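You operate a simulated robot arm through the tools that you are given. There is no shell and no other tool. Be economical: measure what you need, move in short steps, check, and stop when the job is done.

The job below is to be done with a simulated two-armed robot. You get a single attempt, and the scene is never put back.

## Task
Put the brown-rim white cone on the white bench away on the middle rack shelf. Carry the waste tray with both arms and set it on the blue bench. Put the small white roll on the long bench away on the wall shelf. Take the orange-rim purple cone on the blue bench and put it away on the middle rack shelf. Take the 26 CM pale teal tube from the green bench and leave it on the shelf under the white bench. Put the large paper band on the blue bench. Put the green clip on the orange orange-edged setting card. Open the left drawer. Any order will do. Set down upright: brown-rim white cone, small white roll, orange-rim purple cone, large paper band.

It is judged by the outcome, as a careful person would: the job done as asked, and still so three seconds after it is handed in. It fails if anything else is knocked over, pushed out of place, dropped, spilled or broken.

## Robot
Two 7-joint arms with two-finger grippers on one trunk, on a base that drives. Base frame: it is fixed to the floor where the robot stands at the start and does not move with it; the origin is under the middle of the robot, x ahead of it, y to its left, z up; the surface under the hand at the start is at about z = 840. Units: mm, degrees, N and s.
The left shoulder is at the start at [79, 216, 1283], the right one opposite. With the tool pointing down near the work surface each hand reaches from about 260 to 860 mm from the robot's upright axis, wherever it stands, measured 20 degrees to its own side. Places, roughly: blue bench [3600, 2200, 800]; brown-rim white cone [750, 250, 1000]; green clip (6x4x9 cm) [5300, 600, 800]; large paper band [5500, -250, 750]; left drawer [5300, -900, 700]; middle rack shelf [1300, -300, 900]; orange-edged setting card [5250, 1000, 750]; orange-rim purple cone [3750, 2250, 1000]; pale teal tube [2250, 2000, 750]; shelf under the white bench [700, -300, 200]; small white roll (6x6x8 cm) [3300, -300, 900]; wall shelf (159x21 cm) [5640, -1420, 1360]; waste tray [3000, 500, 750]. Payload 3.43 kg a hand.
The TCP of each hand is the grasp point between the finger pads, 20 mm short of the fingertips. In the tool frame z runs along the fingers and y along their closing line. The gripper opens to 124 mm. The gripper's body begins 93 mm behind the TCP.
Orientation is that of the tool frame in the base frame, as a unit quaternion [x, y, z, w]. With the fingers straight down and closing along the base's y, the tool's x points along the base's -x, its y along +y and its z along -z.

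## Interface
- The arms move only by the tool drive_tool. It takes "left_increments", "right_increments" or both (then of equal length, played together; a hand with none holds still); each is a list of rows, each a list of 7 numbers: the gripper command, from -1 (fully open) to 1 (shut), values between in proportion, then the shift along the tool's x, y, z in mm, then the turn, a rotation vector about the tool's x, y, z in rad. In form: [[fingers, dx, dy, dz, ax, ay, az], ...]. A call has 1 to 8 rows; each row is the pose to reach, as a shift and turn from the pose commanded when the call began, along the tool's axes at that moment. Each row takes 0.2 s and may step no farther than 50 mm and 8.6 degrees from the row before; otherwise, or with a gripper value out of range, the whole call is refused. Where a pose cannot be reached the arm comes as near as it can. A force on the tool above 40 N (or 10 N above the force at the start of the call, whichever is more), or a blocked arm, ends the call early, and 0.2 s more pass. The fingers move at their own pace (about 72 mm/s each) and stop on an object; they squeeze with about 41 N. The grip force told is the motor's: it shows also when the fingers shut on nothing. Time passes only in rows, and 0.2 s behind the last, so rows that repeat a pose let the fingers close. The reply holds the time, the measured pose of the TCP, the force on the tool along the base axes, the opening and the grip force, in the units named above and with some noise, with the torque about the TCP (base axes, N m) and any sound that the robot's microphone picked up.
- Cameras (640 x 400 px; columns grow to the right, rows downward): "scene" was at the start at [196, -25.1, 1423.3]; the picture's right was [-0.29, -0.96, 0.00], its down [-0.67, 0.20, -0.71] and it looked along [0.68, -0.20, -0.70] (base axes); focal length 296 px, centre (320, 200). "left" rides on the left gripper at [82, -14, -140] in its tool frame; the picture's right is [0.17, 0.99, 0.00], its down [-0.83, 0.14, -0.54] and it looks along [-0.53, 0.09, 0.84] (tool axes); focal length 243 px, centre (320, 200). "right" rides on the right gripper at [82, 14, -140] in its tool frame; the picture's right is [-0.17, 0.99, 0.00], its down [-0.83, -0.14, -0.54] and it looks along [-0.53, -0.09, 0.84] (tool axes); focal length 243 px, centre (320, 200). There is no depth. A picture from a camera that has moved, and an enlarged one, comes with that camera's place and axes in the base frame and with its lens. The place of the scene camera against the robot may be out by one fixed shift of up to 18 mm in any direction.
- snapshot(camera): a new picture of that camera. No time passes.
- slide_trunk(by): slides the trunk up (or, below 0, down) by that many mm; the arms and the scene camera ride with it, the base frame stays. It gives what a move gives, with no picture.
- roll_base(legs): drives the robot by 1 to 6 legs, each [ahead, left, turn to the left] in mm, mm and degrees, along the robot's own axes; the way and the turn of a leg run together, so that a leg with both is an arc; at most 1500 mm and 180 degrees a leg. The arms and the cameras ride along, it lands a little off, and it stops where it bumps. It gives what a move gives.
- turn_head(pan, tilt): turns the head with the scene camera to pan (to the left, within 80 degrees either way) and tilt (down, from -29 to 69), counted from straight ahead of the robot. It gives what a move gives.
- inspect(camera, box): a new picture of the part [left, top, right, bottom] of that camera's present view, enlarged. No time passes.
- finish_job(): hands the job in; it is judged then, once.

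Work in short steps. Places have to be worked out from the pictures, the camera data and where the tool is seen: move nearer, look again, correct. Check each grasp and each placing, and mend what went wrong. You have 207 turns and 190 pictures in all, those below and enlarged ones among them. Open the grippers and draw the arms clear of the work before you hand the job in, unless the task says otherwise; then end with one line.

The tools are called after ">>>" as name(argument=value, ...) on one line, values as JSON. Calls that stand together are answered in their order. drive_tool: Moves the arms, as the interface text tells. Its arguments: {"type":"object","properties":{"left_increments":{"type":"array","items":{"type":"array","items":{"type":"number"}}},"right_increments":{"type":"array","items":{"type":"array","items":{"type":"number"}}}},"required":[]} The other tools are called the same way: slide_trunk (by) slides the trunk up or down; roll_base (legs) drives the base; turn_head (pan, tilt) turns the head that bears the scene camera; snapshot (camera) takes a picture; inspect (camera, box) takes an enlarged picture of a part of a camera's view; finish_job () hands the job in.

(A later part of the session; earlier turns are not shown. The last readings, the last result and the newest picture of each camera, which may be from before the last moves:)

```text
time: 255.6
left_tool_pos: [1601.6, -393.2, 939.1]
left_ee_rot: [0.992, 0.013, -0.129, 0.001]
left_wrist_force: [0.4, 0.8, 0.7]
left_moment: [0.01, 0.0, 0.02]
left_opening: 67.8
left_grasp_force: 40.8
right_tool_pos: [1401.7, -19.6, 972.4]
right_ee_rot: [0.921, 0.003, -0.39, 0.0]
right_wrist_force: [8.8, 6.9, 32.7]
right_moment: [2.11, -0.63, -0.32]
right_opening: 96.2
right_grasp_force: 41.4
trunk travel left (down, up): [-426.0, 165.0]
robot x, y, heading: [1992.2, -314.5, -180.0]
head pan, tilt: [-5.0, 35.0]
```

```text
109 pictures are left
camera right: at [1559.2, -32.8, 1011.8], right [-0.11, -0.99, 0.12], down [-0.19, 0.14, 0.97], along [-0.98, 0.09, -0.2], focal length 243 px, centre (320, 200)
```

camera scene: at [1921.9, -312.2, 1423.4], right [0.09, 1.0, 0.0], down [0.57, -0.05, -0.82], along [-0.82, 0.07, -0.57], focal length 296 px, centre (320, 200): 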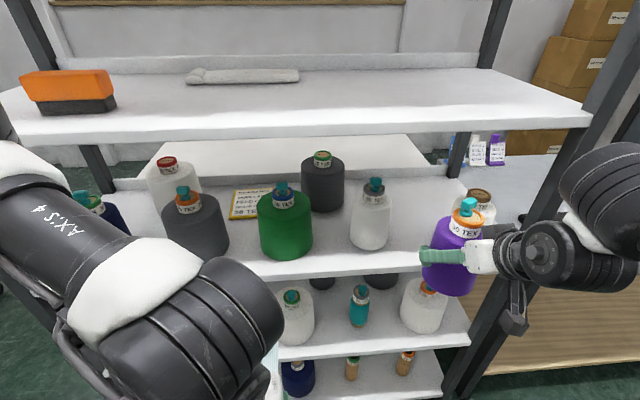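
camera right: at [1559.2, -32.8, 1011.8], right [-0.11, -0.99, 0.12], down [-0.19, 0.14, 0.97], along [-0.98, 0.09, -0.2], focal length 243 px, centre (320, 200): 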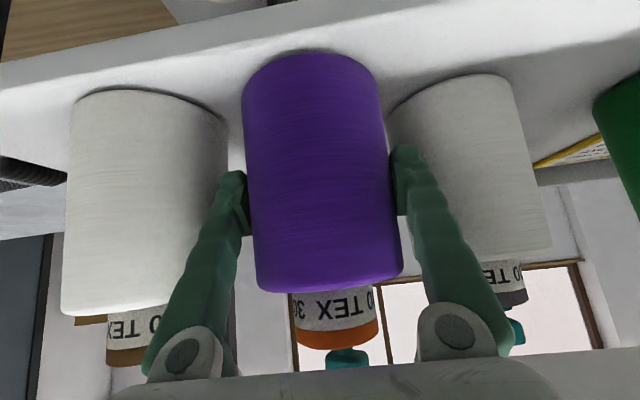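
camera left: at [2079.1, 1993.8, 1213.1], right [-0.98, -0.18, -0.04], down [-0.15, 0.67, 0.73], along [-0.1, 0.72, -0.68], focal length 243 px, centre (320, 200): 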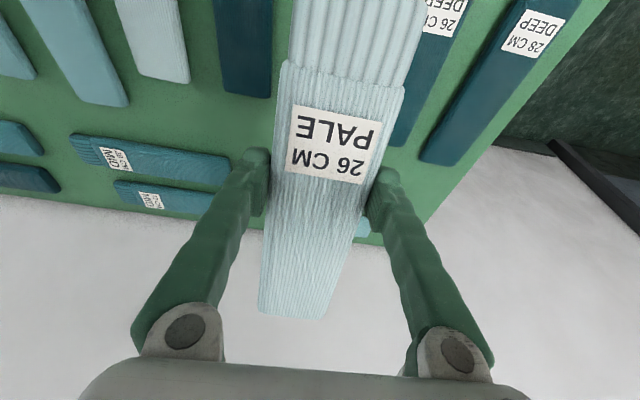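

Solid contact (33 N). Ease up 4 mm and open partly (≈114 mm).

>>> drive_tool(right_increments=[[1, -3, 0, -3, 0, 0, 0], [0.6, -4, 0, -4, 0, 0, 0], [-0.3, -4, 0, -4, 0, 0, 0], [-0.8, -4, 0, -4, 0, 0, 0], [-0.8, -4, 0, -4, 0, 0, 0]])

>>> snapshot(camera="right")

```text
time: 256.8
left_tool_pos: [1598.9, -393.7, 936.4]
left_ee_rot: [0.992, 0.015, -0.128, 0.001]
left_wrist_force: [-0.5, -0.4, -0.1]
left_moment: [-0.01, -0.01, 0.03]
left_opening: 67.9
left_grasp_force: 40.7
right_tool_pos: [1401.5, -20.0, 974.3]
right_ee_rot: [0.923, 0.002, -0.384, 0.002]
right_wrist_force: [-0.8, -0.7, 0.0]
right_moment: [-0.03, -0.04, 0.0]
right_opening: 111.5
right_grasp_force: 0.0
trunk travel left (down, up): [-426.0, 165.0]
robot x, y, heading: [1994.9, -314.0, -179.6]
head pan, tilt: [-5.0, 35.0]
```

```text
108 pictures are left
camera right: at [1558.5, -32.5, 1013.8], right [-0.11, -0.99, 0.12], down [-0.2, 0.14, 0.97], along [-0.97, 0.08, -0.22], focal length 243 px, centre (320, 200)
```

right: 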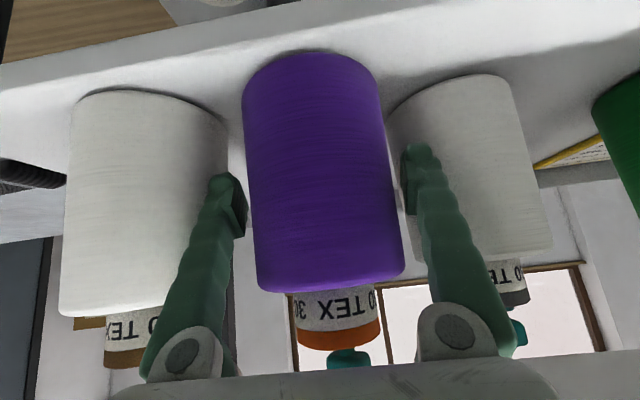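

Released and standing. Back straight out with the base and verify.

>>> roll_base(legs=[[-280, 0, 0]])

>>> snapshot(camera="scene")

```text
time: 259.0
left_tool_pos: [1867.2, -393.0, 935.2]
left_ee_rot: [0.992, 0.016, -0.128, 0.001]
left_wrist_force: [0.0, 0.0, -0.9]
left_moment: [0.02, -0.01, 0.0]
left_opening: 67.8
left_grasp_force: 40.8
right_tool_pos: [1668.0, -18.6, 972.4]
right_ee_rot: [0.923, 0.003, -0.384, 0.002]
right_wrist_force: [0.3, 0.5, 0.5]
right_moment: [-0.02, -0.02, -0.04]
right_opening: 111.7
right_grasp_force: 0.1
trunk travel left (down, up): [-426.0, 165.0]
robot x, y, heading: [2261.9, -316.9, -179.7]
head pan, tilt: [-5.0, 35.0]
```

```text
107 pictures are left
camera scene: at [2043.6, -312.7, 1423.4], right [0.08, 1.0, 0.0], down [0.57, -0.05, -0.82], along [-0.82, 0.07, -0.57], focal length 296 px, centre (320, 200)
```

scene: 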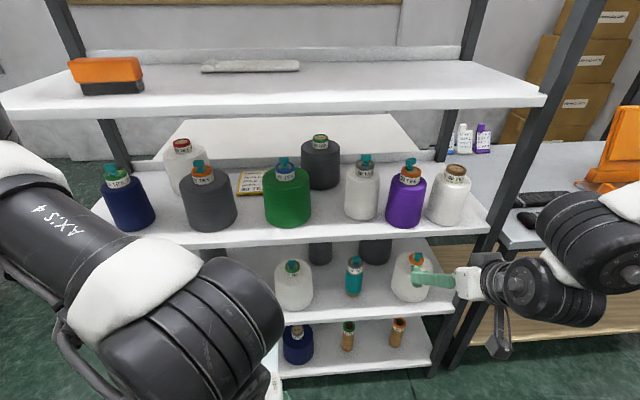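

Both cones stand on the middle shelf. Next the tube: retract the right hand to vertical, and drive round to the right end of the white bench.

>>> drive_tool(right_increments=[[-1, 15, 0, -44, 0, 0.131, 0], [-1, 30, 0, -88, 0, 0.262, 0], [-1, 46, 0, -132, 0, 0.393, 0], [-1, 62, 0, -176, 0, 0.524, 0], [-1, 78, 0, -220, 0, 0.655, 0], [-1, 92, 0, -262, 0, 0.785, 0]])

>>> roll_base(legs=[[0, 1140, 0], [1500, 0, 0], [100, 0, 0]])

>>> turn_head(pan=-60, tilt=40)

>>> snapshot(camera="scene")

```text
time: 260.6
left_tool_pos: [1870.0, -393.1, 935.4]
left_ee_rot: [0.991, 0.016, -0.13, 0.001]
left_wrist_force: [0.8, -0.2, -1.0]
left_moment: [0.0, 0.04, 0.01]
left_opening: 68.0
left_grasp_force: 41.0
right_tool_pos: [1919.0, -67.3, 1071.3]
right_ee_rot: [0.989, 0.133, 0.051, 0.045]
right_wrist_force: [0.1, 0.7, -0.7]
right_moment: [0.0, 0.02, 0.01]
right_opening: 124.1
right_grasp_force: 0.0
right hand out of reach, approached as far as the arm can: row 1, 2, 3, 4, 5, 6
trunk travel left (down, up): [-426.0, 165.0]
robot x, y, heading: [2263.5, -320.2, -179.3]
head pan, tilt: [-5.0, 35.0]
stopped in row 6 (right hand): the arm was blocked; the commanded pose is now the measured one
```

```text
time: 280.0
left_tool_pos: [1303.5, -1499.1, 947.5]
left_ee_rot: [0.989, -0.032, -0.143, -0.01]
left_wrist_force: [0.6, 0.2, -0.2]
left_moment: [-0.04, -0.03, -0.01]
left_opening: 67.7
left_grasp_force: 40.7
right_tool_pos: [1380.4, -1182.6, 1093.4]
right_ee_rot: [0.995, 0.086, 0.014, 0.039]
right_wrist_force: [0.4, -0.2, 0.8]
right_moment: [0.02, -0.01, 0.01]
right_opening: 124.0
right_grasp_force: 0.0
trunk travel left (down, up): [-426.0, 165.0]
robot x, y, heading: [1672.3, -1452.2, 175.0]
head pan, tilt: [-5.0, 35.0]
stopped in leg 2: the robot was blocked; the commanded pose is now the measured one
```

```text
time: 281.3
left_tool_pos: [1303.3, -1500.8, 949.1]
left_ee_rot: [0.989, -0.031, -0.145, -0.009]
left_wrist_force: [-1.0, -0.1, 0.1]
left_moment: [0.02, -0.02, 0.01]
left_opening: 67.7
left_grasp_force: 41.2
right_tool_pos: [1380.3, -1181.9, 1094.9]
right_ee_rot: [0.995, 0.088, 0.015, 0.038]
right_wrist_force: [-0.6, 0.1, 0.3]
right_moment: [-0.01, 0.01, 0.02]
right_opening: 123.9
right_grasp_force: 0.1
trunk travel left (down, up): [-426.0, 165.0]
robot x, y, heading: [1673.2, -1453.1, 175.2]
head pan, tilt: [-60.0, 40.0]
```

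```text
106 pictures are left
camera scene: at [1552.8, -1380.3, 1421.4], right [0.91, 0.42, -0.03], down [0.25, -0.57, -0.78], along [-0.35, 0.7, -0.62], focal length 296 px, centre (320, 200)
```

scene: 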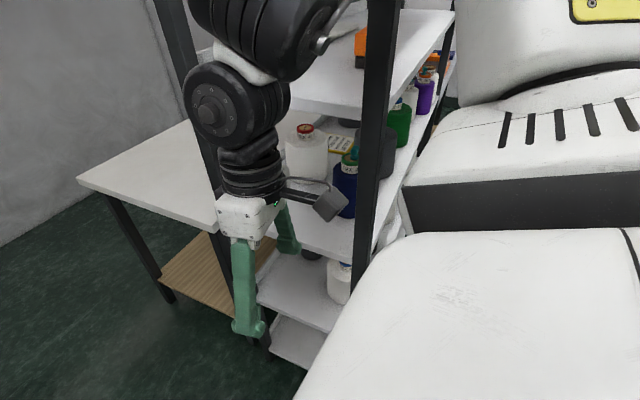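

The robot bumped while passing the rack end (the retracted right arm's elbow sticks out). I back off and bring both arms to the slimmer forward pose used before.

>>> roll_base(legs=[[-200, 60, 0]])

>>> drive_tool(right_increments=[[-1, -40, 0, -20, 0, 0, 0], [-1, -80, 0, -40, 0, 0, 0], [-1, -120, 0, -60, 0, 0, 0], [-1, -160, 0, -80, 0, 0, 0]], left_increments=[[1, -33, 0, -16, 0, 0, 0], [1, -66, 0, -32, 0, 0, 0], [1, -100, 0, -48, 0, 0, 0], [1, -133, 0, -65, 0, 0, 0]])

>>> turn_head(pan=-30, tilt=25)

>>> snapshot(camera="scene")

```text
time: 283.1
left_tool_pos: [1471.0, -1569.2, 934.5]
left_ee_rot: [0.992, -0.025, -0.127, -0.004]
left_wrist_force: [-0.9, -0.1, -0.2]
left_moment: [0.03, -0.03, 0.01]
left_opening: 68.0
left_grasp_force: 41.4
right_tool_pos: [1541.7, -1248.3, 1076.6]
right_ee_rot: [0.994, 0.094, 0.037, 0.045]
right_wrist_force: [0.1, 0.8, 0.0]
right_moment: [-0.03, -0.06, 0.02]
right_opening: 124.1
right_grasp_force: 0.1
trunk travel left (down, up): [-426.0, 165.0]
robot x, y, heading: [1873.1, -1527.6, 175.8]
head pan, tilt: [-60.0, 40.0]
```

```text
time: 284.1
left_tool_pos: [1357.2, -1560.3, 1030.9]
left_ee_rot: [0.992, -0.023, -0.127, -0.004]
left_wrist_force: [0.0, 0.1, -0.7]
left_moment: [0.0, -0.07, 0.0]
left_opening: 67.9
left_grasp_force: 41.4
right_tool_pos: [1377.1, -1268.8, 1145.9]
right_ee_rot: [0.994, 0.093, 0.037, 0.048]
right_wrist_force: [-0.9, -0.4, -0.3]
right_moment: [-0.04, -0.06, 0.02]
right_opening: 124.3
right_grasp_force: 0.1
right hand out of reach, approached as far as the arm can: row 4
trunk travel left (down, up): [-426.0, 165.0]
robot x, y, heading: [1868.5, -1526.8, 175.7]
head pan, tilt: [-60.0, 40.0]
```

```text
time: 285.1
left_tool_pos: [1360.1, -1561.7, 1032.5]
left_ee_rot: [0.992, -0.024, -0.128, -0.004]
left_wrist_force: [-0.4, -0.4, -1.0]
left_moment: [0.01, -0.02, 0.0]
left_opening: 67.9
left_grasp_force: 41.0
right_tool_pos: [1380.5, -1267.5, 1148.7]
right_ee_rot: [0.994, 0.093, 0.034, 0.047]
right_wrist_force: [-0.5, 0.4, -0.6]
right_moment: [-0.03, -0.01, 0.04]
right_opening: 124.3
right_grasp_force: 0.0
trunk travel left (down, up): [-426.0, 165.0]
robot x, y, heading: [1870.7, -1523.2, 175.9]
head pan, tilt: [-30.0, 25.0]
```

```text
105 pictures are left
camera scene: at [1664.8, -1466.3, 1439.2], right [0.56, 0.83, 0.0], down [0.35, -0.24, -0.91], along [-0.75, 0.51, -0.42], focal length 296 px, centre (320, 200)
```

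scene: 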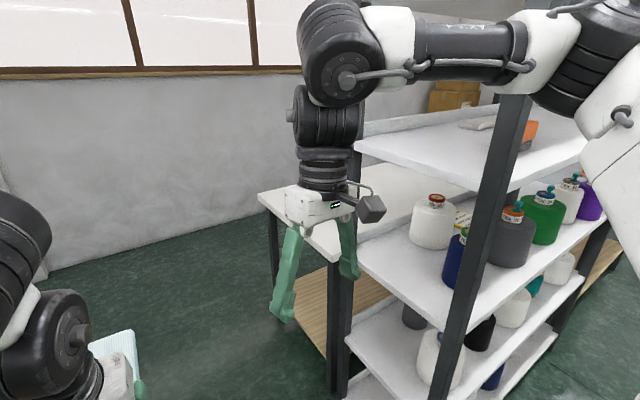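

The rack and its cones are untouched. I straighten heading, shift 40 further out, and drive past.

>>> roll_base(legs=[[0, 50, 4.2], [1200, 0, 0]])

>>> turn_head(pan=-70, tilt=45)

>>> snapshot(camera="scene")

```text
time: 293.5
left_tool_pos: [173.4, -1669.5, 1031.8]
left_ee_rot: [0.992, 0.022, -0.128, 0.002]
left_wrist_force: [0.3, 0.4, 0.1]
left_moment: [0.03, 0.0, 0.0]
left_opening: 67.9
left_grasp_force: 41.1
right_tool_pos: [166.0, -1375.7, 1148.7]
right_ee_rot: [0.988, 0.141, 0.037, 0.046]
right_wrist_force: [0.1, 0.5, -0.3]
right_moment: [0.04, -0.01, 0.02]
right_opening: 123.7
right_grasp_force: 0.0
trunk travel left (down, up): [-426.0, 165.0]
robot x, y, heading: [679.6, -1587.7, -179.1]
head pan, tilt: [-30.0, 25.0]
```

```text
time: 294.6
left_tool_pos: [174.0, -1668.6, 1032.0]
left_ee_rot: [0.992, 0.021, -0.128, 0.002]
left_wrist_force: [0.5, -0.3, -0.8]
left_moment: [-0.01, -0.01, 0.0]
left_opening: 67.7
left_grasp_force: 40.6
right_tool_pos: [167.1, -1376.2, 1148.3]
right_ee_rot: [0.988, 0.14, 0.037, 0.046]
right_wrist_force: [-0.3, -0.2, 0.4]
right_moment: [-0.01, -0.01, 0.0]
right_opening: 124.0
right_grasp_force: 0.0
trunk travel left (down, up): [-426.0, 165.0]
robot x, y, heading: [677.5, -1586.7, -179.2]
head pan, tilt: [-70.0, 45.0]
```

```text
104 pictures are left
camera scene: at [519.2, -1514.3, 1408.7], right [0.93, 0.36, 0.0], down [0.26, -0.66, -0.71], along [-0.26, 0.66, -0.71], focal length 296 px, centre (320, 200)
```

scene: 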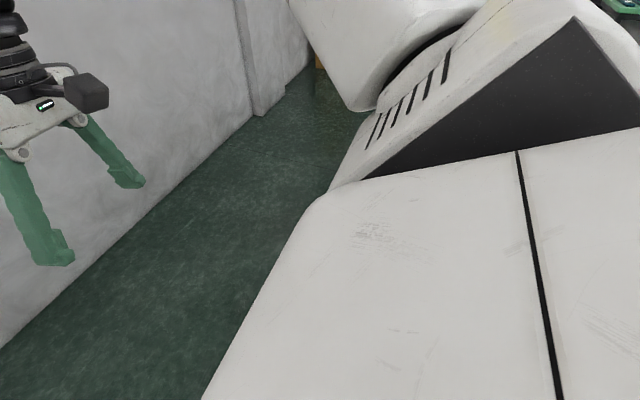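

I turn to face the bench's right end and look under it.

>>> roll_base(legs=[[0, 0, -90]])

>>> slide_trunk(by=-420)

>>> turn_head(pan=5, tilt=45)

>>> snapshot(camera="scene")

>>> snapshot(camera="left")

```text
time: 300.2
left_tool_pos: [600.7, -1079.6, 1032.1]
left_ee_rot: [0.713, -0.69, -0.092, -0.089]
left_wrist_force: [-0.1, 0.0, -0.9]
left_moment: [0.01, 0.01, -0.05]
left_opening: 67.9
left_grasp_force: 40.9
right_tool_pos: [893.4, -1077.1, 1148.7]
right_ee_rot: [0.794, -0.605, -0.006, 0.058]
right_wrist_force: [0.1, -0.8, 0.1]
right_moment: [-0.02, 0.01, -0.02]
right_opening: 123.9
right_grasp_force: 0.0
trunk travel left (down, up): [-426.0, 165.0]
robot x, y, heading: [677.8, -1586.0, 90.3]
head pan, tilt: [-70.0, 45.0]
```

```text
refused: -420 is not a number from -400 to 400
```

```text
time: 301.7
left_tool_pos: [600.2, -1080.2, 1031.5]
left_ee_rot: [0.712, -0.69, -0.091, -0.09]
left_wrist_force: [0.1, 0.8, 0.7]
left_moment: [-0.04, 0.02, -0.02]
left_opening: 67.8
left_grasp_force: 40.9
right_tool_pos: [893.6, -1076.1, 1149.3]
right_ee_rot: [0.795, -0.604, -0.006, 0.059]
right_wrist_force: [0.2, 1.4, -0.2]
right_moment: [-0.03, -0.02, 0.01]
right_opening: 124.2
right_grasp_force: 0.1
trunk travel left (down, up): [-426.0, 165.0]
robot x, y, heading: [675.5, -1584.5, 90.2]
head pan, tilt: [5.0, 45.0]
```

```text
103 pictures are left
camera scene: at [665.7, -1380.6, 1408.7], right [1.0, 0.1, 0.0], down [0.07, -0.7, -0.71], along [-0.07, 0.7, -0.71], focal length 296 px, centre (320, 200)
```

scene: 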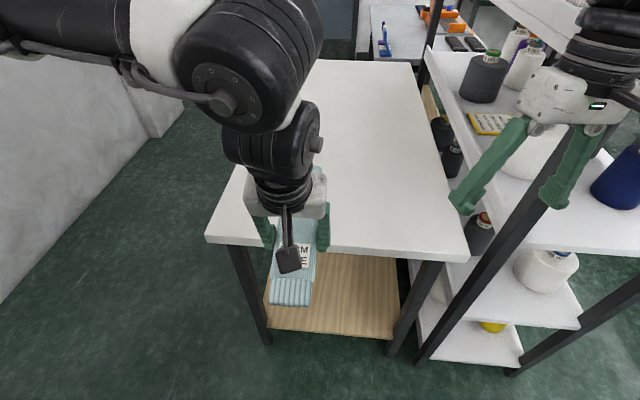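

```text
102 pictures are left
camera left: at [617.8, -1194.6, 1146.2], right [-0.98, -0.19, -0.04], down [-0.16, 0.66, 0.73], along [-0.11, 0.72, -0.68], focal length 243 px, centre (320, 200)
```

left: 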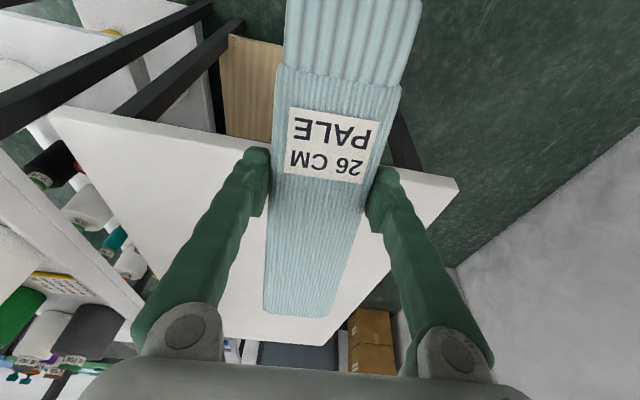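

Shelf under the bench: near edge y≈-930, z≈200, x≈400–910. I lower the trunk, lift the right hand clear and level the tube.

>>> slide_trunk(by=-400)

>>> drive_tool(right_increments=[[-1, 20, 0, -45, 0, 0, 0], [-1, 40, 0, -90, 0, 0, 0], [-1, 60, 0, -135, 0, 0, 0], [-1, 60, 0, -180, 0, 0, 0], [-1, 60, 0, -225, 0, 0, 0], [-1, 60, 0, -270, 0, 0, 0]], left_increments=[[1, 0, 0, 20, 0, 0.06, 0], [1, 0, 0, 50, 0, 0.13, 0], [1, 0, 0, 90, 0, 0.2, 0], [1, 0, 0, 130, 0, 0.26, 0], [1, 0, 0, 170, 0, 0.26, 0], [1, 0, 0, 210, 0, 0.26, 0]])

>>> snapshot(camera="left")

>>> snapshot(camera="scene")

```text
time: 305.5
left_tool_pos: [601.4, -1079.9, 632.5]
left_ee_rot: [0.713, -0.69, -0.092, -0.09]
left_wrist_force: [0.2, -0.5, 0.2]
left_moment: [-0.02, -0.03, 0.01]
left_opening: 68.1
left_grasp_force: 40.9
right_tool_pos: [893.5, -1075.8, 749.2]
right_ee_rot: [0.795, -0.604, -0.006, 0.059]
right_wrist_force: [0.3, -0.2, 0.0]
right_moment: [0.02, 0.0, 0.04]
right_opening: 124.3
right_grasp_force: 0.0
trunk travel left (down, up): [-26.0, 565.0]
robot x, y, heading: [679.9, -1584.0, 90.2]
head pan, tilt: [5.0, 45.0]
```

```text
time: 306.9
left_tool_pos: [600.5, -1026.1, 427.0]
left_ee_rot: [0.718, -0.696, 0.002, 0.0]
left_wrist_force: [0.4, 0.0, -0.9]
left_moment: [0.01, -0.01, 0.02]
left_opening: 67.6
left_grasp_force: 41.0
right_tool_pos: [933.2, -1128.9, 943.5]
right_ee_rot: [0.794, -0.605, -0.009, 0.059]
right_wrist_force: [1.0, -0.5, 0.7]
right_moment: [0.0, 0.0, -0.02]
right_opening: 124.0
right_grasp_force: 0.1
right hand out of reach, approached as far as the arm can: row 5, 6
trunk travel left (down, up): [-26.0, 565.0]
robot x, y, heading: [679.1, -1585.7, 90.6]
head pan, tilt: [5.0, 45.0]
```

```text
101 pictures are left
camera left: at [616.2, -1108.1, 565.8], right [-0.98, -0.2, 0.0], down [-0.17, 0.83, 0.54], along [-0.1, 0.53, -0.84], focal length 243 px, centre (320, 200)
```

left: 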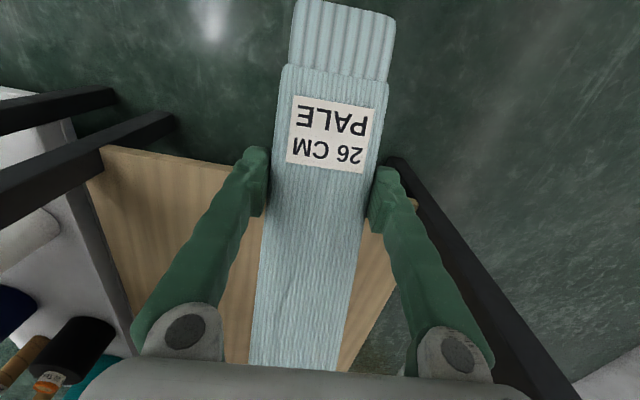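

```text
100 pictures are left
camera scene: at [664.8, -1254.9, 987.9], right [1.0, 0.1, 0.0], down [0.07, -0.7, -0.71], along [-0.07, 0.7, -0.71], focal length 296 px, centre (320, 200)
```

scene: 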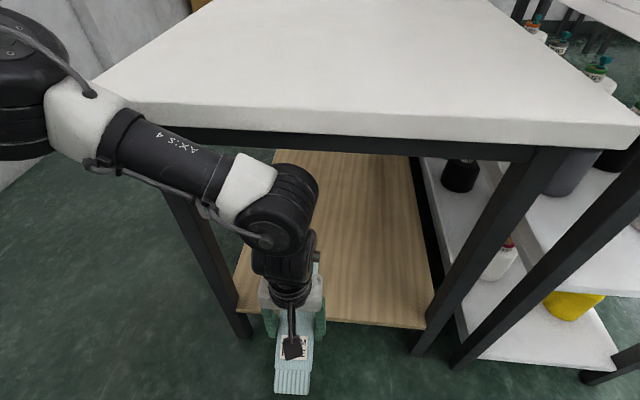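

Clear view and room. I extend the arm forward under the bench first, then drive 100 ahead.

>>> drive_tool(left_increments=[[1, -35, 0, 10, 0, 0, 0], [1, -70, 0, 20, 0, 0, 0], [1, -105, 0, 40, 0, 0, 0], [1, -140, 0, 60, 0, 0, 0]])

>>> roll_base(legs=[[100, 0, 0]])

>>> snapshot(camera="scene")

```text
time: 307.9
left_tool_pos: [598.7, -929.5, 399.5]
left_ee_rot: [0.733, -0.68, -0.002, -0.008]
left_wrist_force: [-0.3, -0.9, 0.2]
left_moment: [0.0, 0.01, 0.0]
left_opening: 67.8
left_grasp_force: 40.8
left hand out of reach, approached as far as the arm can: row 3, 4
right_tool_pos: [928.2, -1145.7, 951.9]
right_ee_rot: [0.796, -0.603, -0.012, 0.052]
right_wrist_force: [0.1, 0.1, -0.5]
right_moment: [0.03, -0.05, 0.0]
right_opening: 124.0
right_grasp_force: 0.0
trunk travel left (down, up): [-26.0, 565.0]
robot x, y, heading: [677.7, -1588.9, 90.7]
head pan, tilt: [5.0, 45.0]
```

```text
time: 308.6
left_tool_pos: [595.5, -936.7, 388.5]
left_ee_rot: [0.732, -0.681, 0.006, 0.004]
left_wrist_force: [-0.3, 0.1, -0.1]
left_moment: [-0.05, 0.02, 0.0]
left_opening: 67.9
left_grasp_force: 40.9
right_tool_pos: [930.0, -1136.3, 946.8]
right_ee_rot: [0.797, -0.602, -0.011, 0.056]
right_wrist_force: [0.7, -0.5, -0.2]
right_moment: [0.03, 0.0, 0.0]
right_opening: 123.9
right_grasp_force: 0.0
trunk travel left (down, up): [-26.0, 565.0]
robot x, y, heading: [679.3, -1589.2, 90.9]
head pan, tilt: [5.0, 45.0]
stopped in leg 1: the robot was blocked; the commanded pose is now the measured one
```

```text
99 pictures are left
camera scene: at [662.4, -1264.2, 990.2], right [0.99, 0.1, 0.0], down [0.07, -0.7, -0.71], along [-0.07, 0.71, -0.7], focal length 296 px, centre (320, 200)
```

scene: 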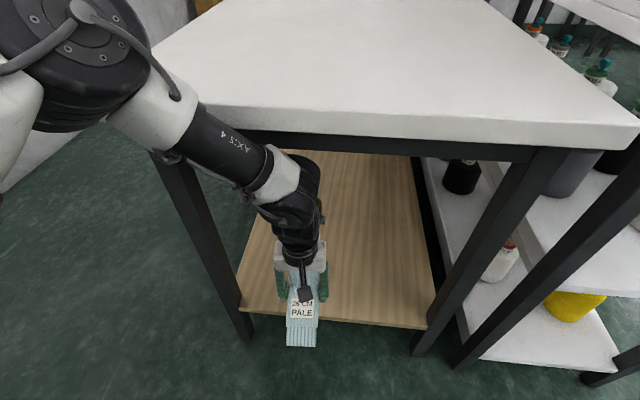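

The forearm meets the bench's top edge. I back off a bit, lower the hand so the forearm passes beneath, and try again.

>>> roll_base(legs=[[-60, 0, 0]])

>>> drive_tool(left_increments=[[1, 0, 0, 40, 0, 0, 0], [1, 0, 0, 80, 0, 0, 0], [1, 0, 0, 115, 0, 0, 0], [1, 0, 0, 140, 0, 0, 0]])

>>> roll_base(legs=[[120, 0, 0]])

>>> snapshot(camera="scene")

>>> snapshot(camera="left")

```text
time: 309.7
left_tool_pos: [597.3, -989.8, 387.0]
left_ee_rot: [0.732, -0.681, 0.006, 0.004]
left_wrist_force: [0.2, -1.3, -0.5]
left_moment: [-0.02, -0.03, 0.01]
left_opening: 68.1
left_grasp_force: 41.0
right_tool_pos: [930.5, -1191.5, 944.3]
right_ee_rot: [0.796, -0.602, -0.01, 0.058]
right_wrist_force: [-0.2, -1.4, -0.2]
right_moment: [0.04, -0.01, 0.01]
right_opening: 123.9
right_grasp_force: 0.0
trunk travel left (down, up): [-26.0, 565.0]
robot x, y, heading: [678.6, -1646.4, 90.9]
head pan, tilt: [5.0, 45.0]
```

```text
time: 310.7
left_tool_pos: [618.0, -1036.5, 285.6]
left_ee_rot: [0.736, -0.677, 0.004, 0.004]
left_wrist_force: [0.1, -0.5, -0.8]
left_moment: [-0.01, 0.01, 0.02]
left_opening: 68.0
left_grasp_force: 40.4
left hand out of reach, approached as far as the arm can: row 1, 2, 3, 4
right_tool_pos: [931.0, -1190.7, 943.7]
right_ee_rot: [0.796, -0.603, -0.008, 0.059]
right_wrist_force: [-0.3, 0.0, 1.2]
right_moment: [-0.01, 0.01, -0.01]
right_opening: 124.0
right_grasp_force: 0.1
trunk travel left (down, up): [-26.0, 565.0]
robot x, y, heading: [678.5, -1650.1, 90.7]
head pan, tilt: [5.0, 45.0]
```

```text
time: 312.0
left_tool_pos: [616.1, -945.7, 284.3]
left_ee_rot: [0.736, -0.677, 0.007, 0.006]
left_wrist_force: [0.4, 0.0, -0.7]
left_moment: [-0.01, 0.01, 0.0]
left_opening: 67.6
left_grasp_force: 40.6
right_tool_pos: [928.2, -1093.9, 944.3]
right_ee_rot: [0.797, -0.601, -0.01, 0.058]
right_wrist_force: [-0.7, 0.1, -0.4]
right_moment: [-0.03, 0.02, 0.04]
right_opening: 123.7
right_grasp_force: 0.0
trunk travel left (down, up): [-26.0, 565.0]
robot x, y, heading: [678.1, -1550.3, 91.2]
head pan, tilt: [5.0, 45.0]
stopped in leg 1: the robot was blocked; the commanded pose is now the measured one
```

```text
98 pictures are left
camera scene: at [661.0, -1223.6, 990.0], right [0.99, 0.11, 0.0], down [0.07, -0.7, -0.71], along [-0.08, 0.71, -0.7], focal length 296 px, centre (320, 200)
```

scene: 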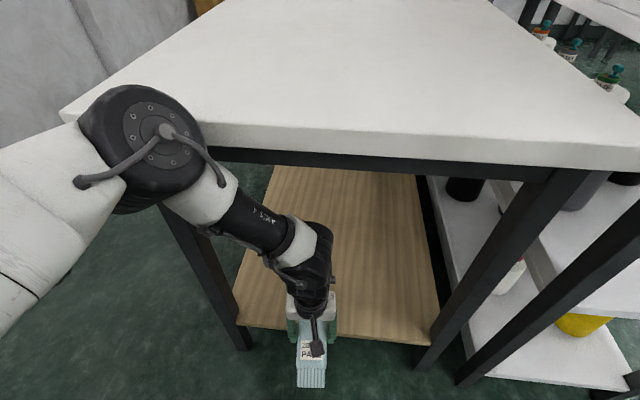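

```text
97 pictures are left
camera left: at [636.2, -1024.7, 425.7], right [-0.97, -0.25, 0.0], down [-0.21, 0.83, 0.52], along [-0.13, 0.51, -0.85], focal length 243 px, centre (320, 200)
```

left: 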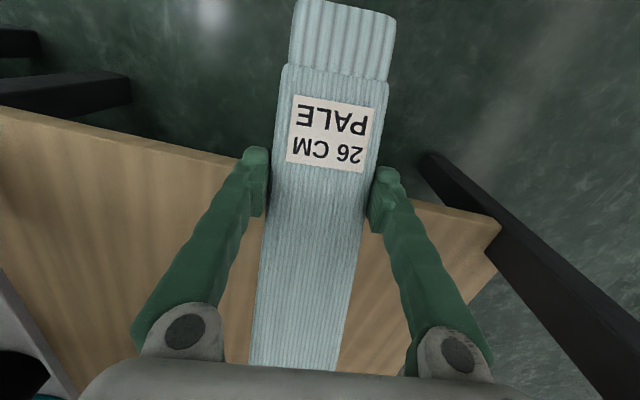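

The elbow is what meets the bench edge, because the hand works too close to the centre line. I back off, swing the hand out to its own side, and shift the base right accordingly.

>>> roll_base(legs=[[-120, 0, -1], [0, -180, 0]])

>>> drive_tool(left_increments=[[1, 0, 45, 0, 0, 0, 0], [1, -20, 90, 0, 0, 0, 0], [1, -50, 135, 0, 0, 0, 0], [1, -90, 160, 0, 0, 0, 0], [1, -130, 165, 0, 0, 0, 0], [1, -170, 165, 0, 0, 0, 0]])

>>> snapshot(camera="scene")

```text
time: 316.0
left_tool_pos: [806.2, -1063.3, 279.2]
left_ee_rot: [0.731, -0.682, 0.01, 0.008]
left_wrist_force: [-0.2, 0.8, -0.4]
left_moment: [0.01, 0.0, -0.04]
left_opening: 67.9
left_grasp_force: 40.6
right_tool_pos: [1113.7, -1211.5, 942.3]
right_ee_rot: [0.793, -0.606, -0.008, 0.059]
right_wrist_force: [-0.4, 0.2, -0.3]
right_moment: [0.01, -0.01, -0.01]
right_opening: 123.8
right_grasp_force: 0.1
trunk travel left (down, up): [-26.0, 565.0]
robot x, y, heading: [859.3, -1666.5, 90.1]
head pan, tilt: [5.0, 45.0]
```

```text
refused: row 3 steps farther than a row can; nothing moved
```

```text
96 pictures are left
camera scene: at [846.3, -1336.4, 988.2], right [1.0, 0.09, 0.0], down [0.06, -0.7, -0.71], along [-0.07, 0.7, -0.71], focal length 296 px, centre (320, 200)
```

scene: 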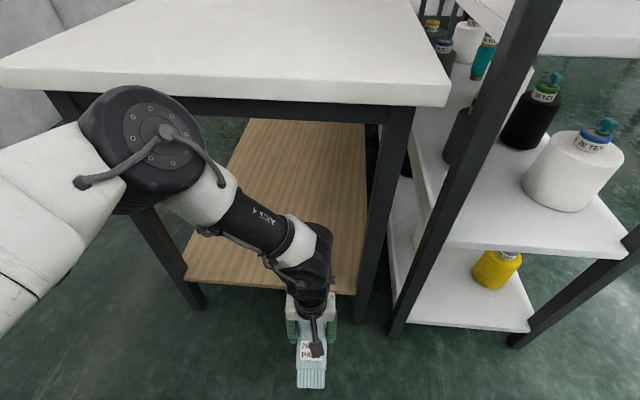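

>>> drive_tool(left_increments=[[1, 0, 45, 0, 0, 0, 0], [1, -10, 90, 0, 0, 0, 0], [1, -25, 135, 0, 0, 0, 0], [1, -45, 175, 0, 0, 0, 0], [1, -85, 195, 0, 0, 0, 0], [1, -130, 200, 0, 0, 0, 0], [1, -170, 200, 0, 0, 0, 0]])

>>> snapshot(camera="scene")

```text
time: 317.6
left_tool_pos: [725.2, -1066.9, 345.8]
left_ee_rot: [0.738, -0.675, 0.002, 0.009]
left_wrist_force: [0.1, 0.1, -0.4]
left_moment: [0.03, 0.0, -0.01]
left_opening: 67.7
left_grasp_force: 41.3
left hand out of reach, approached as far as the arm can: row 1, 2, 3, 4, 5, 6, 7
right_tool_pos: [1115.5, -1210.1, 943.5]
right_ee_rot: [0.793, -0.607, -0.008, 0.06]
right_wrist_force: [0.6, -0.2, 1.8]
right_moment: [-0.03, -0.01, -0.01]
right_opening: 124.3
right_grasp_force: 0.1
trunk travel left (down, up): [-26.0, 565.0]
robot x, y, heading: [863.7, -1666.7, 90.3]
head pan, tilt: [5.0, 45.0]
```

```text
95 pictures are left
camera scene: at [846.0, -1336.3, 988.1], right [1.0, 0.09, 0.0], down [0.07, -0.7, -0.71], along [-0.06, 0.7, -0.71], focal length 296 px, centre (320, 200)
```

scene: 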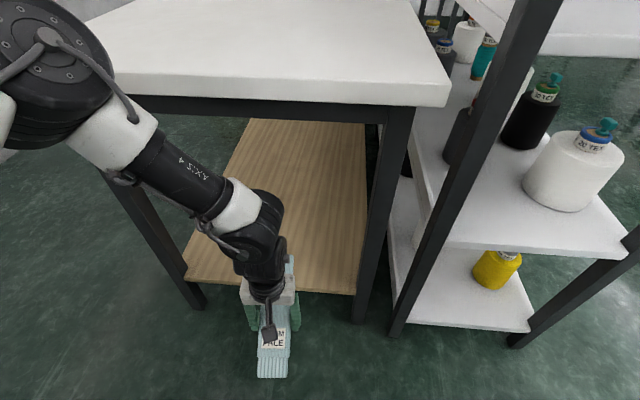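

The arm's shape limits reach. I pitch the hand 20° forward so the wrist stays outside, then drive in as far as it goes.

>>> drive_tool(left_increments=[[1, 0, 0, 15, 0, -0.117, 0], [1, 0, 0, 30, 0, -0.234, 0], [1, 0, 0, 45, 0, -0.35, 0]])

>>> roll_base(legs=[[150, 0, 0]])

>>> snapshot(camera="scene")

>>> snapshot(camera="left")

```text
time: 318.4
left_tool_pos: [727.0, -1068.9, 298.3]
left_ee_rot: [0.721, -0.674, -0.118, -0.112]
left_wrist_force: [-0.4, 0.6, 0.4]
left_moment: [0.03, 0.01, 0.0]
left_opening: 67.6
left_grasp_force: 41.0
right_tool_pos: [1115.3, -1211.0, 942.2]
right_ee_rot: [0.792, -0.607, -0.007, 0.06]
right_wrist_force: [0.2, -1.4, 0.2]
right_moment: [-0.01, -0.01, 0.01]
right_opening: 123.9
right_grasp_force: 0.0
trunk travel left (down, up): [-26.0, 565.0]
robot x, y, heading: [861.0, -1666.8, 90.1]
head pan, tilt: [5.0, 45.0]
```

```text
time: 319.8
left_tool_pos: [728.3, -968.1, 297.9]
left_ee_rot: [0.72, -0.676, -0.115, -0.108]
left_wrist_force: [0.2, -0.1, 0.7]
left_moment: [-0.03, 0.01, -0.02]
left_opening: 67.9
left_grasp_force: 41.2
right_tool_pos: [1116.4, -1102.8, 947.0]
right_ee_rot: [0.795, -0.604, -0.013, 0.057]
right_wrist_force: [0.8, 0.2, -0.7]
right_moment: [-0.02, 0.01, 0.0]
right_opening: 124.0
right_grasp_force: 0.0
trunk travel left (down, up): [-26.0, 565.0]
robot x, y, heading: [861.4, -1549.3, 90.7]
head pan, tilt: [5.0, 45.0]
stopped in leg 1: the robot was blocked; the commanded pose is now the measured one
```

```text
94 pictures are left
camera scene: at [847.2, -1229.4, 991.4], right [1.0, 0.1, 0.0], down [0.07, -0.7, -0.71], along [-0.07, 0.71, -0.7], focal length 296 px, centre (320, 200)
```

scene: 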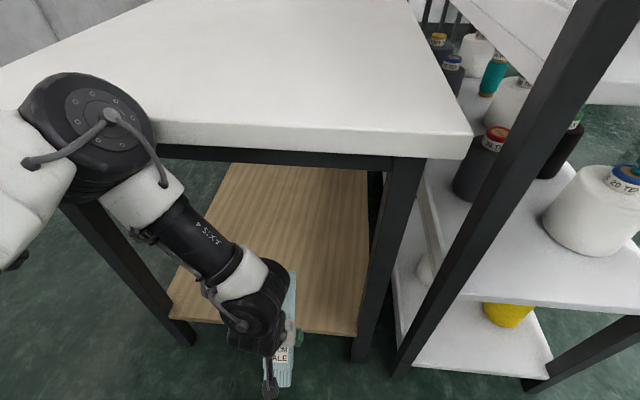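

```text
93 pictures are left
camera left: at [749.4, -1089.1, 405.4], right [-0.97, -0.22, -0.05], down [-0.18, 0.61, 0.77], along [-0.14, 0.76, -0.63], focal length 243 px, centre (320, 200)
```

left: 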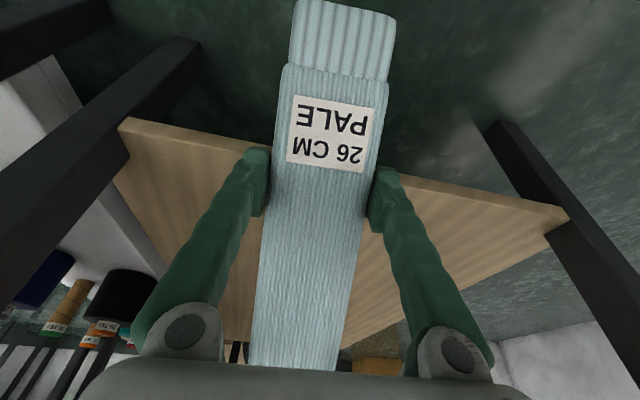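

The elbow keeps meeting the bench end and the rack is too near to angle in here. I'll go to the bench's front, where I can angle the body so the elbow stays back.

>>> roll_base(legs=[[-120, 0, -0.7], [0, 1160, 0], [1000, 0, 0], [0, 0, -60]])

>>> turn_head(pan=0, tilt=40)

>>> snapshot(camera="scene")

>>> snapshot(camera="left")

```text
time: 345.9
left_tool_pos: [74.0, -277.6, 289.5]
left_ee_rot: [-0.316, 0.937, 0.048, 0.144]
left_wrist_force: [-0.2, 0.0, -0.5]
left_moment: [0.01, -0.01, 0.02]
left_opening: 67.7
left_grasp_force: 41.0
right_tool_pos: [183.1, -668.3, 943.4]
right_ee_rot: [-0.414, 0.908, 0.035, -0.049]
right_wrist_force: [-0.4, -0.3, 0.3]
right_moment: [-0.02, 0.0, 0.02]
right_opening: 124.0
right_grasp_force: 0.0
trunk travel left (down, up): [-26.0, 565.0]
robot x, y, heading: [-337.2, -711.8, 34.0]
head pan, tilt: [5.0, 45.0]
```

```text
time: 346.6
left_tool_pos: [74.5, -277.2, 290.1]
left_ee_rot: [-0.316, 0.937, 0.048, 0.143]
left_wrist_force: [0.7, 0.8, 0.1]
left_moment: [0.0, 0.02, 0.02]
left_opening: 68.2
left_grasp_force: 40.7
right_tool_pos: [183.0, -669.9, 942.7]
right_ee_rot: [-0.414, 0.908, 0.035, -0.049]
right_wrist_force: [0.5, -0.9, -0.1]
right_moment: [0.01, -0.01, 0.04]
right_opening: 124.0
right_grasp_force: 0.1
trunk travel left (down, up): [-26.0, 565.0]
robot x, y, heading: [-335.3, -710.5, 34.1]
head pan, tilt: [0.0, 40.0]
```

```text
92 pictures are left
camera scene: at [-63.5, -523.1, 995.4], right [0.56, -0.83, 0.0], down [-0.53, -0.36, -0.77], along [0.63, 0.43, -0.64], focal length 296 px, centre (320, 200)
```

scene: 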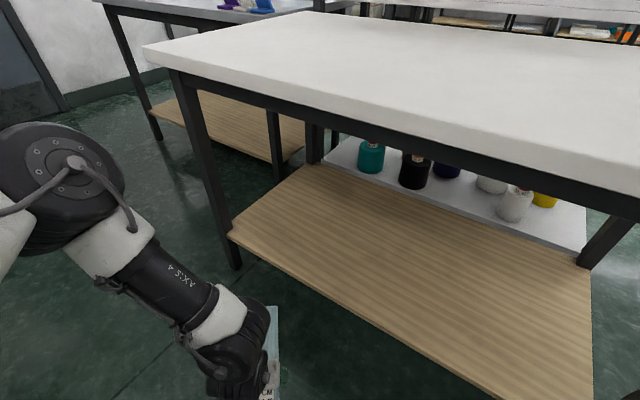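

```text
91 pictures are left
camera left: at [-13.3, -361.6, 399.5], right [-0.72, 0.69, -0.05], down [0.42, 0.49, 0.76], along [0.55, 0.53, -0.65], focal length 243 px, centre (320, 200)
```

left: 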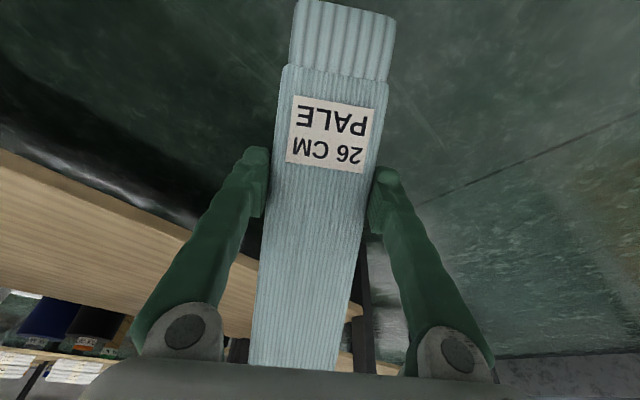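

Good: the shelf's front edge is ≈x 375. I level the hand, yaw it so the tube lies along y, and then tilt about the tube's axis so the wrist stays outside.

>>> drive_tool(left_increments=[[1, 0, 0, 0, 0, 0.1, 0], [1, 0, 0, 0, 0, 0.2, 0], [1, 0, 0, 0, 0, 0.307, 0]])

>>> drive_tool(left_increments=[[1, 0, 0, 0, 0, 0, -0.14], [1, 0, 0, 0, 0, 0, -0.28], [1, 0, 0, 0, 0, 0, -0.42], [1, 0, 0, 0, 0, 0, -0.56], [1, 0, 0, 0, 0, 0, -0.7], [1, 0, 0, 0, 0, 0, -0.84], [1, 0, 0, 0, 0, 0, -0.925]])

>>> drive_tool(left_increments=[[1, 0, 0, 0, 0.13, 0, 0], [1, 0, 0, 0, 0.26, 0, 0], [1, 0, 0, 0, 0.39, 0, 0], [1, 0, 0, 0, 0.52, 0, 0]])

>>> snapshot(camera="scene")

```text
time: 347.4
left_tool_pos: [71.5, -294.6, 298.4]
left_ee_rot: [-0.322, 0.947, 0.001, -0.002]
left_wrist_force: [0.5, -0.4, -0.3]
left_moment: [0.0, 0.02, 0.05]
left_opening: 68.1
left_grasp_force: 40.7
left hand out of reach, approached as far as the arm can: row 3
right_tool_pos: [183.6, -669.4, 942.7]
right_ee_rot: [-0.414, 0.908, 0.036, -0.049]
right_wrist_force: [-0.2, -0.1, -0.6]
right_moment: [0.0, -0.01, 0.02]
right_opening: 123.9
right_grasp_force: 0.1
trunk travel left (down, up): [-26.0, 565.0]
robot x, y, heading: [-339.4, -708.7, 34.3]
head pan, tilt: [0.0, 40.0]
```

```text
time: 349.0
left_tool_pos: [71.2, -295.3, 300.0]
left_ee_rot: [0.71, -0.705, 0.0, 0.003]
left_wrist_force: [1.1, 0.0, -0.5]
left_moment: [0.0, 0.01, 0.01]
left_opening: 67.7
left_grasp_force: 41.1
right_tool_pos: [184.0, -669.2, 943.1]
right_ee_rot: [-0.414, 0.908, 0.035, -0.049]
right_wrist_force: [0.9, 0.3, -0.3]
right_moment: [0.0, 0.01, -0.01]
right_opening: 124.1
right_grasp_force: 0.1
trunk travel left (down, up): [-26.0, 565.0]
robot x, y, heading: [-338.0, -710.7, 34.2]
head pan, tilt: [0.0, 40.0]
```

```text
time: 350.0
left_tool_pos: [71.3, -295.0, 299.1]
left_ee_rot: [0.686, -0.681, 0.181, -0.181]
left_wrist_force: [0.2, 0.8, -0.4]
left_moment: [0.0, 0.02, -0.02]
left_opening: 68.0
left_grasp_force: 41.0
right_tool_pos: [182.7, -669.6, 942.5]
right_ee_rot: [-0.414, 0.908, 0.036, -0.049]
right_wrist_force: [-0.4, 0.3, -0.2]
right_moment: [0.04, 0.01, -0.02]
right_opening: 123.8
right_grasp_force: 0.0
trunk travel left (down, up): [-26.0, 565.0]
robot x, y, heading: [-338.1, -710.2, 34.0]
head pan, tilt: [0.0, 40.0]
```

```text
90 pictures are left
camera scene: at [-63.8, -522.8, 995.5], right [0.56, -0.83, 0.0], down [-0.53, -0.36, -0.77], along [0.63, 0.43, -0.64], focal length 296 px, centre (320, 200)
```

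scene: 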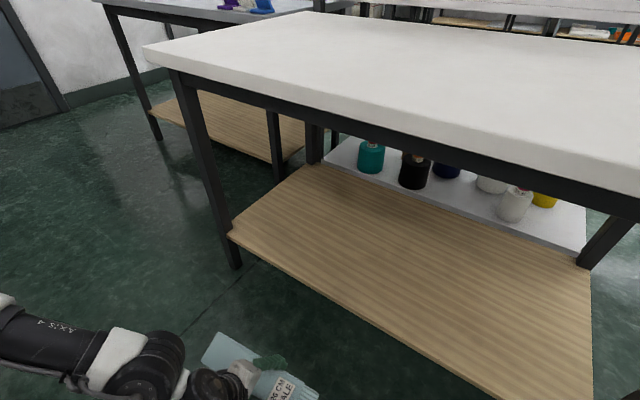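

Excellent — the arm now lies low with the wrist outside. I lower to just above shelf height and drive in along +x.

>>> drive_tool(left_increments=[[1, 0, 8, 15, 0, 0, 0], [1, 0, 16, 28, 0, 0, 0]])

>>> roll_base(legs=[[207, -140, 0], [50, -34, 0]])

>>> snapshot(camera="scene")

>>> snapshot(camera="left")

```text
time: 350.6
left_tool_pos: [68.5, -296.4, 267.3]
left_ee_rot: [0.686, -0.682, 0.181, -0.18]
left_wrist_force: [-0.1, 0.0, -0.6]
left_moment: [-0.03, 0.02, 0.0]
left_opening: 68.0
left_grasp_force: 40.9
right_tool_pos: [184.5, -669.0, 942.7]
right_ee_rot: [-0.414, 0.908, 0.036, -0.049]
right_wrist_force: [0.7, -0.2, -1.3]
right_moment: [0.01, 0.0, -0.02]
right_opening: 124.0
right_grasp_force: 0.2
trunk travel left (down, up): [-26.0, 565.0]
robot x, y, heading: [-337.8, -709.1, 34.3]
head pan, tilt: [0.0, 40.0]
```

```text
time: 353.6
left_tool_pos: [336.7, -295.8, 271.5]
left_ee_rot: [-0.683, 0.683, -0.185, 0.182]
left_wrist_force: [0.6, -0.4, 0.3]
left_moment: [-0.02, 0.01, 0.01]
left_opening: 67.7
left_grasp_force: 40.9
right_tool_pos: [445.7, -667.9, 944.8]
right_ee_rot: [-0.412, 0.909, 0.034, -0.048]
right_wrist_force: [-0.4, -0.6, -0.4]
right_moment: [-0.01, 0.04, 0.03]
right_opening: 123.9
right_grasp_force: 0.1
trunk travel left (down, up): [-26.0, 565.0]
robot x, y, heading: [-70.8, -708.8, 33.8]
head pan, tilt: [0.0, 40.0]
stopped in leg 2: the robot was blocked; the commanded pose is now the measured one
```

```text
89 pictures are left
camera scene: at [198.0, -520.6, 997.4], right [0.56, -0.83, 0.01], down [-0.53, -0.36, -0.77], along [0.64, 0.43, -0.64], focal length 296 px, centre (320, 200)
```

scene: 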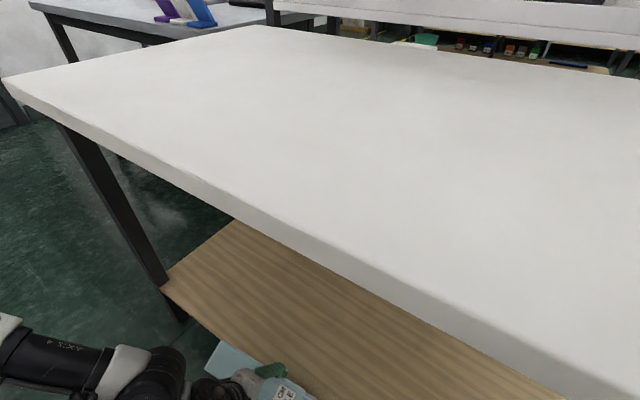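

```text
88 pictures are left
camera left: at [277.9, -377.6, 398.6], right [-0.85, -0.17, -0.49], down [-0.39, 0.83, 0.39], along [0.34, 0.53, -0.78], focal length 243 px, centre (320, 200)
```

left: 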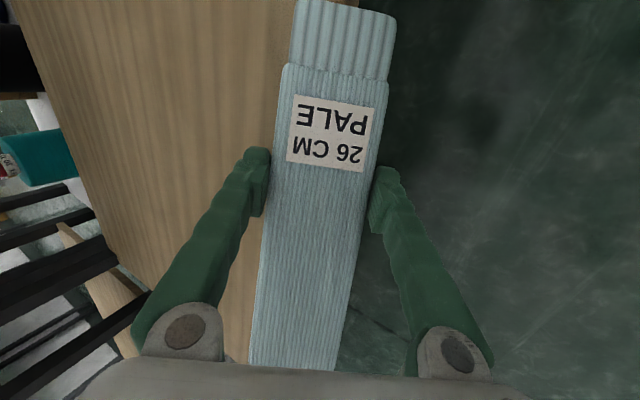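

The body touches the bench; I ease back 15 mm and reach the last 110 mm with the arm.

>>> roll_base(legs=[[-12, 8, 0]])

>>> drive_tool(left_increments=[[1, 0, -24, 14, 0, 0, 0], [1, 0, -48, 28, 0, 0, 0], [1, 0, -72, 42, 0, 0, 0], [1, 0, -95, 55, 0, 0, 0], [1, 0, -104, 60, 0, 0, 0]])

>>> snapshot(camera="left")

```text
time: 354.4
left_tool_pos: [324.6, -295.6, 267.6]
left_ee_rot: [0.684, -0.682, 0.183, -0.181]
left_wrist_force: [0.1, 0.0, -0.9]
left_moment: [-0.03, 0.03, -0.01]
left_opening: 67.9
left_grasp_force: 40.9
right_tool_pos: [439.3, -668.0, 940.3]
right_ee_rot: [-0.412, 0.909, 0.035, -0.053]
right_wrist_force: [-0.6, 0.0, -0.7]
right_moment: [-0.02, -0.04, -0.03]
right_opening: 124.1
right_grasp_force: 0.1
trunk travel left (down, up): [-26.0, 565.0]
robot x, y, heading: [-82.9, -707.4, 33.8]
head pan, tilt: [0.0, 40.0]
```

```text
time: 355.6
left_tool_pos: [447.1, -295.8, 267.7]
left_ee_rot: [0.685, -0.683, 0.181, -0.18]
left_wrist_force: [0.3, -0.1, 0.2]
left_moment: [-0.02, 0.01, -0.02]
left_opening: 67.9
left_grasp_force: 41.3
right_tool_pos: [438.6, -667.8, 942.3]
right_ee_rot: [-0.412, 0.909, 0.036, -0.053]
right_wrist_force: [-0.3, 0.2, 0.1]
right_moment: [0.02, -0.03, 0.0]
right_opening: 124.0
right_grasp_force: 0.2
trunk travel left (down, up): [-26.0, 565.0]
robot x, y, heading: [-83.2, -707.5, 33.9]
head pan, tilt: [0.0, 40.0]
```

```text
87 pictures are left
camera left: at [389.4, -377.9, 396.1], right [-0.86, -0.17, -0.49], down [-0.39, 0.83, 0.4], along [0.34, 0.53, -0.78], focal length 243 px, centre (320, 200)
```

left: 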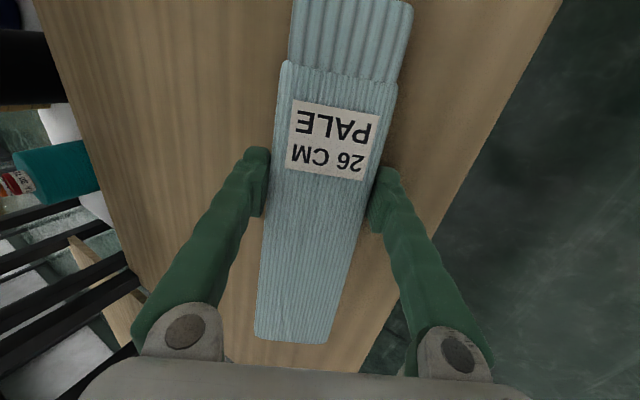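

The tube is fully over the shelf. Lower until it touches.

>>> drive_tool(left_increments=[[1, 0, 3, 5, 0, 0, 0], [1, 0, 6, 10, 0, 0, 0], [1, 0, 9, 15, 0, 0, 0], [1, 0, 12, 20, 0, 0, 0]])

>>> snapshot(camera="left")

```text
time: 356.3
left_tool_pos: [448.2, -294.2, 258.6]
left_ee_rot: [0.685, -0.68, 0.185, -0.184]
left_wrist_force: [-9.9, 0.3, 19.0]
left_moment: [-0.36, 0.91, -0.03]
left_opening: 68.0
left_grasp_force: 41.1
right_tool_pos: [439.2, -667.4, 940.8]
right_ee_rot: [-0.412, 0.909, 0.035, -0.052]
right_wrist_force: [0.1, 0.0, 0.0]
right_moment: [-0.02, 0.02, 0.03]
right_opening: 124.1
right_grasp_force: 0.1
trunk travel left (down, up): [-26.0, 565.0]
robot x, y, heading: [-85.6, -704.8, 34.2]
head pan, tilt: [0.0, 40.0]
stopped in row 3 (left hand): the force on the tool passed its limit at 45 N (the readings are from after the stop); the commanded pose is now the measured one
```

```text
86 pictures are left
camera left: at [389.9, -376.9, 386.8], right [-0.85, -0.17, -0.5], down [-0.4, 0.83, 0.39], along [0.34, 0.53, -0.78], focal length 243 px, centre (320, 200)
```

left: 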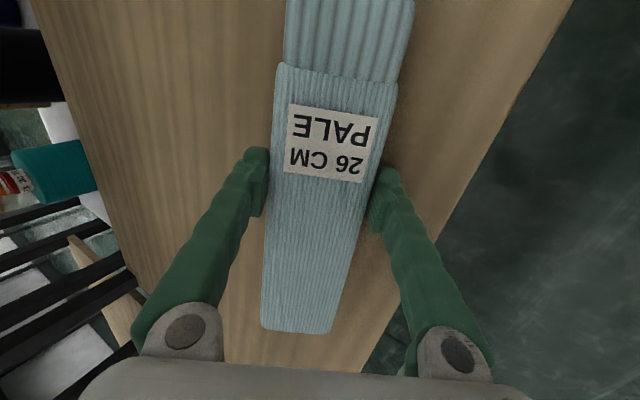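

Contact. I rise a few mm and open moderately to release it.

>>> drive_tool(left_increments=[[0.7, 0, -2, -3, 0, 0, 0], [-0.3, 0, -5, -8, 0, 0, 0], [-0.5, 0, -8, -14, 0, 0, 0], [-0.5, 0, -8, -14, 0, 0, 0]])

>>> snapshot(camera="left")

```text
time: 357.3
left_tool_pos: [448.5, -295.8, 272.7]
left_ee_rot: [0.685, -0.681, 0.184, -0.183]
left_wrist_force: [-0.5, -0.1, 0.9]
left_moment: [0.03, -0.02, 0.01]
left_opening: 93.0
left_grasp_force: 0.1
right_tool_pos: [439.5, -668.1, 941.4]
right_ee_rot: [-0.411, 0.909, 0.036, -0.052]
right_wrist_force: [1.1, -1.1, -0.2]
right_moment: [0.01, 0.0, 0.01]
right_opening: 123.8
right_grasp_force: 0.1
trunk travel left (down, up): [-26.0, 565.0]
robot x, y, heading: [-84.2, -708.8, 34.1]
head pan, tilt: [0.0, 40.0]
```

```text
85 pictures are left
camera left: at [390.0, -377.4, 400.9], right [-0.85, -0.17, -0.49], down [-0.4, 0.83, 0.39], along [0.34, 0.53, -0.78], focal length 243 px, centre (320, 200)
```

left: 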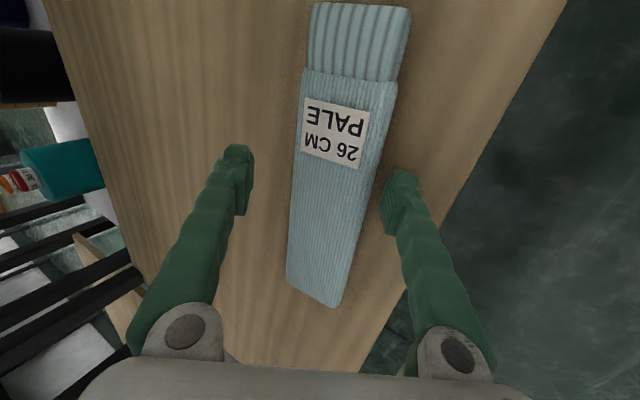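

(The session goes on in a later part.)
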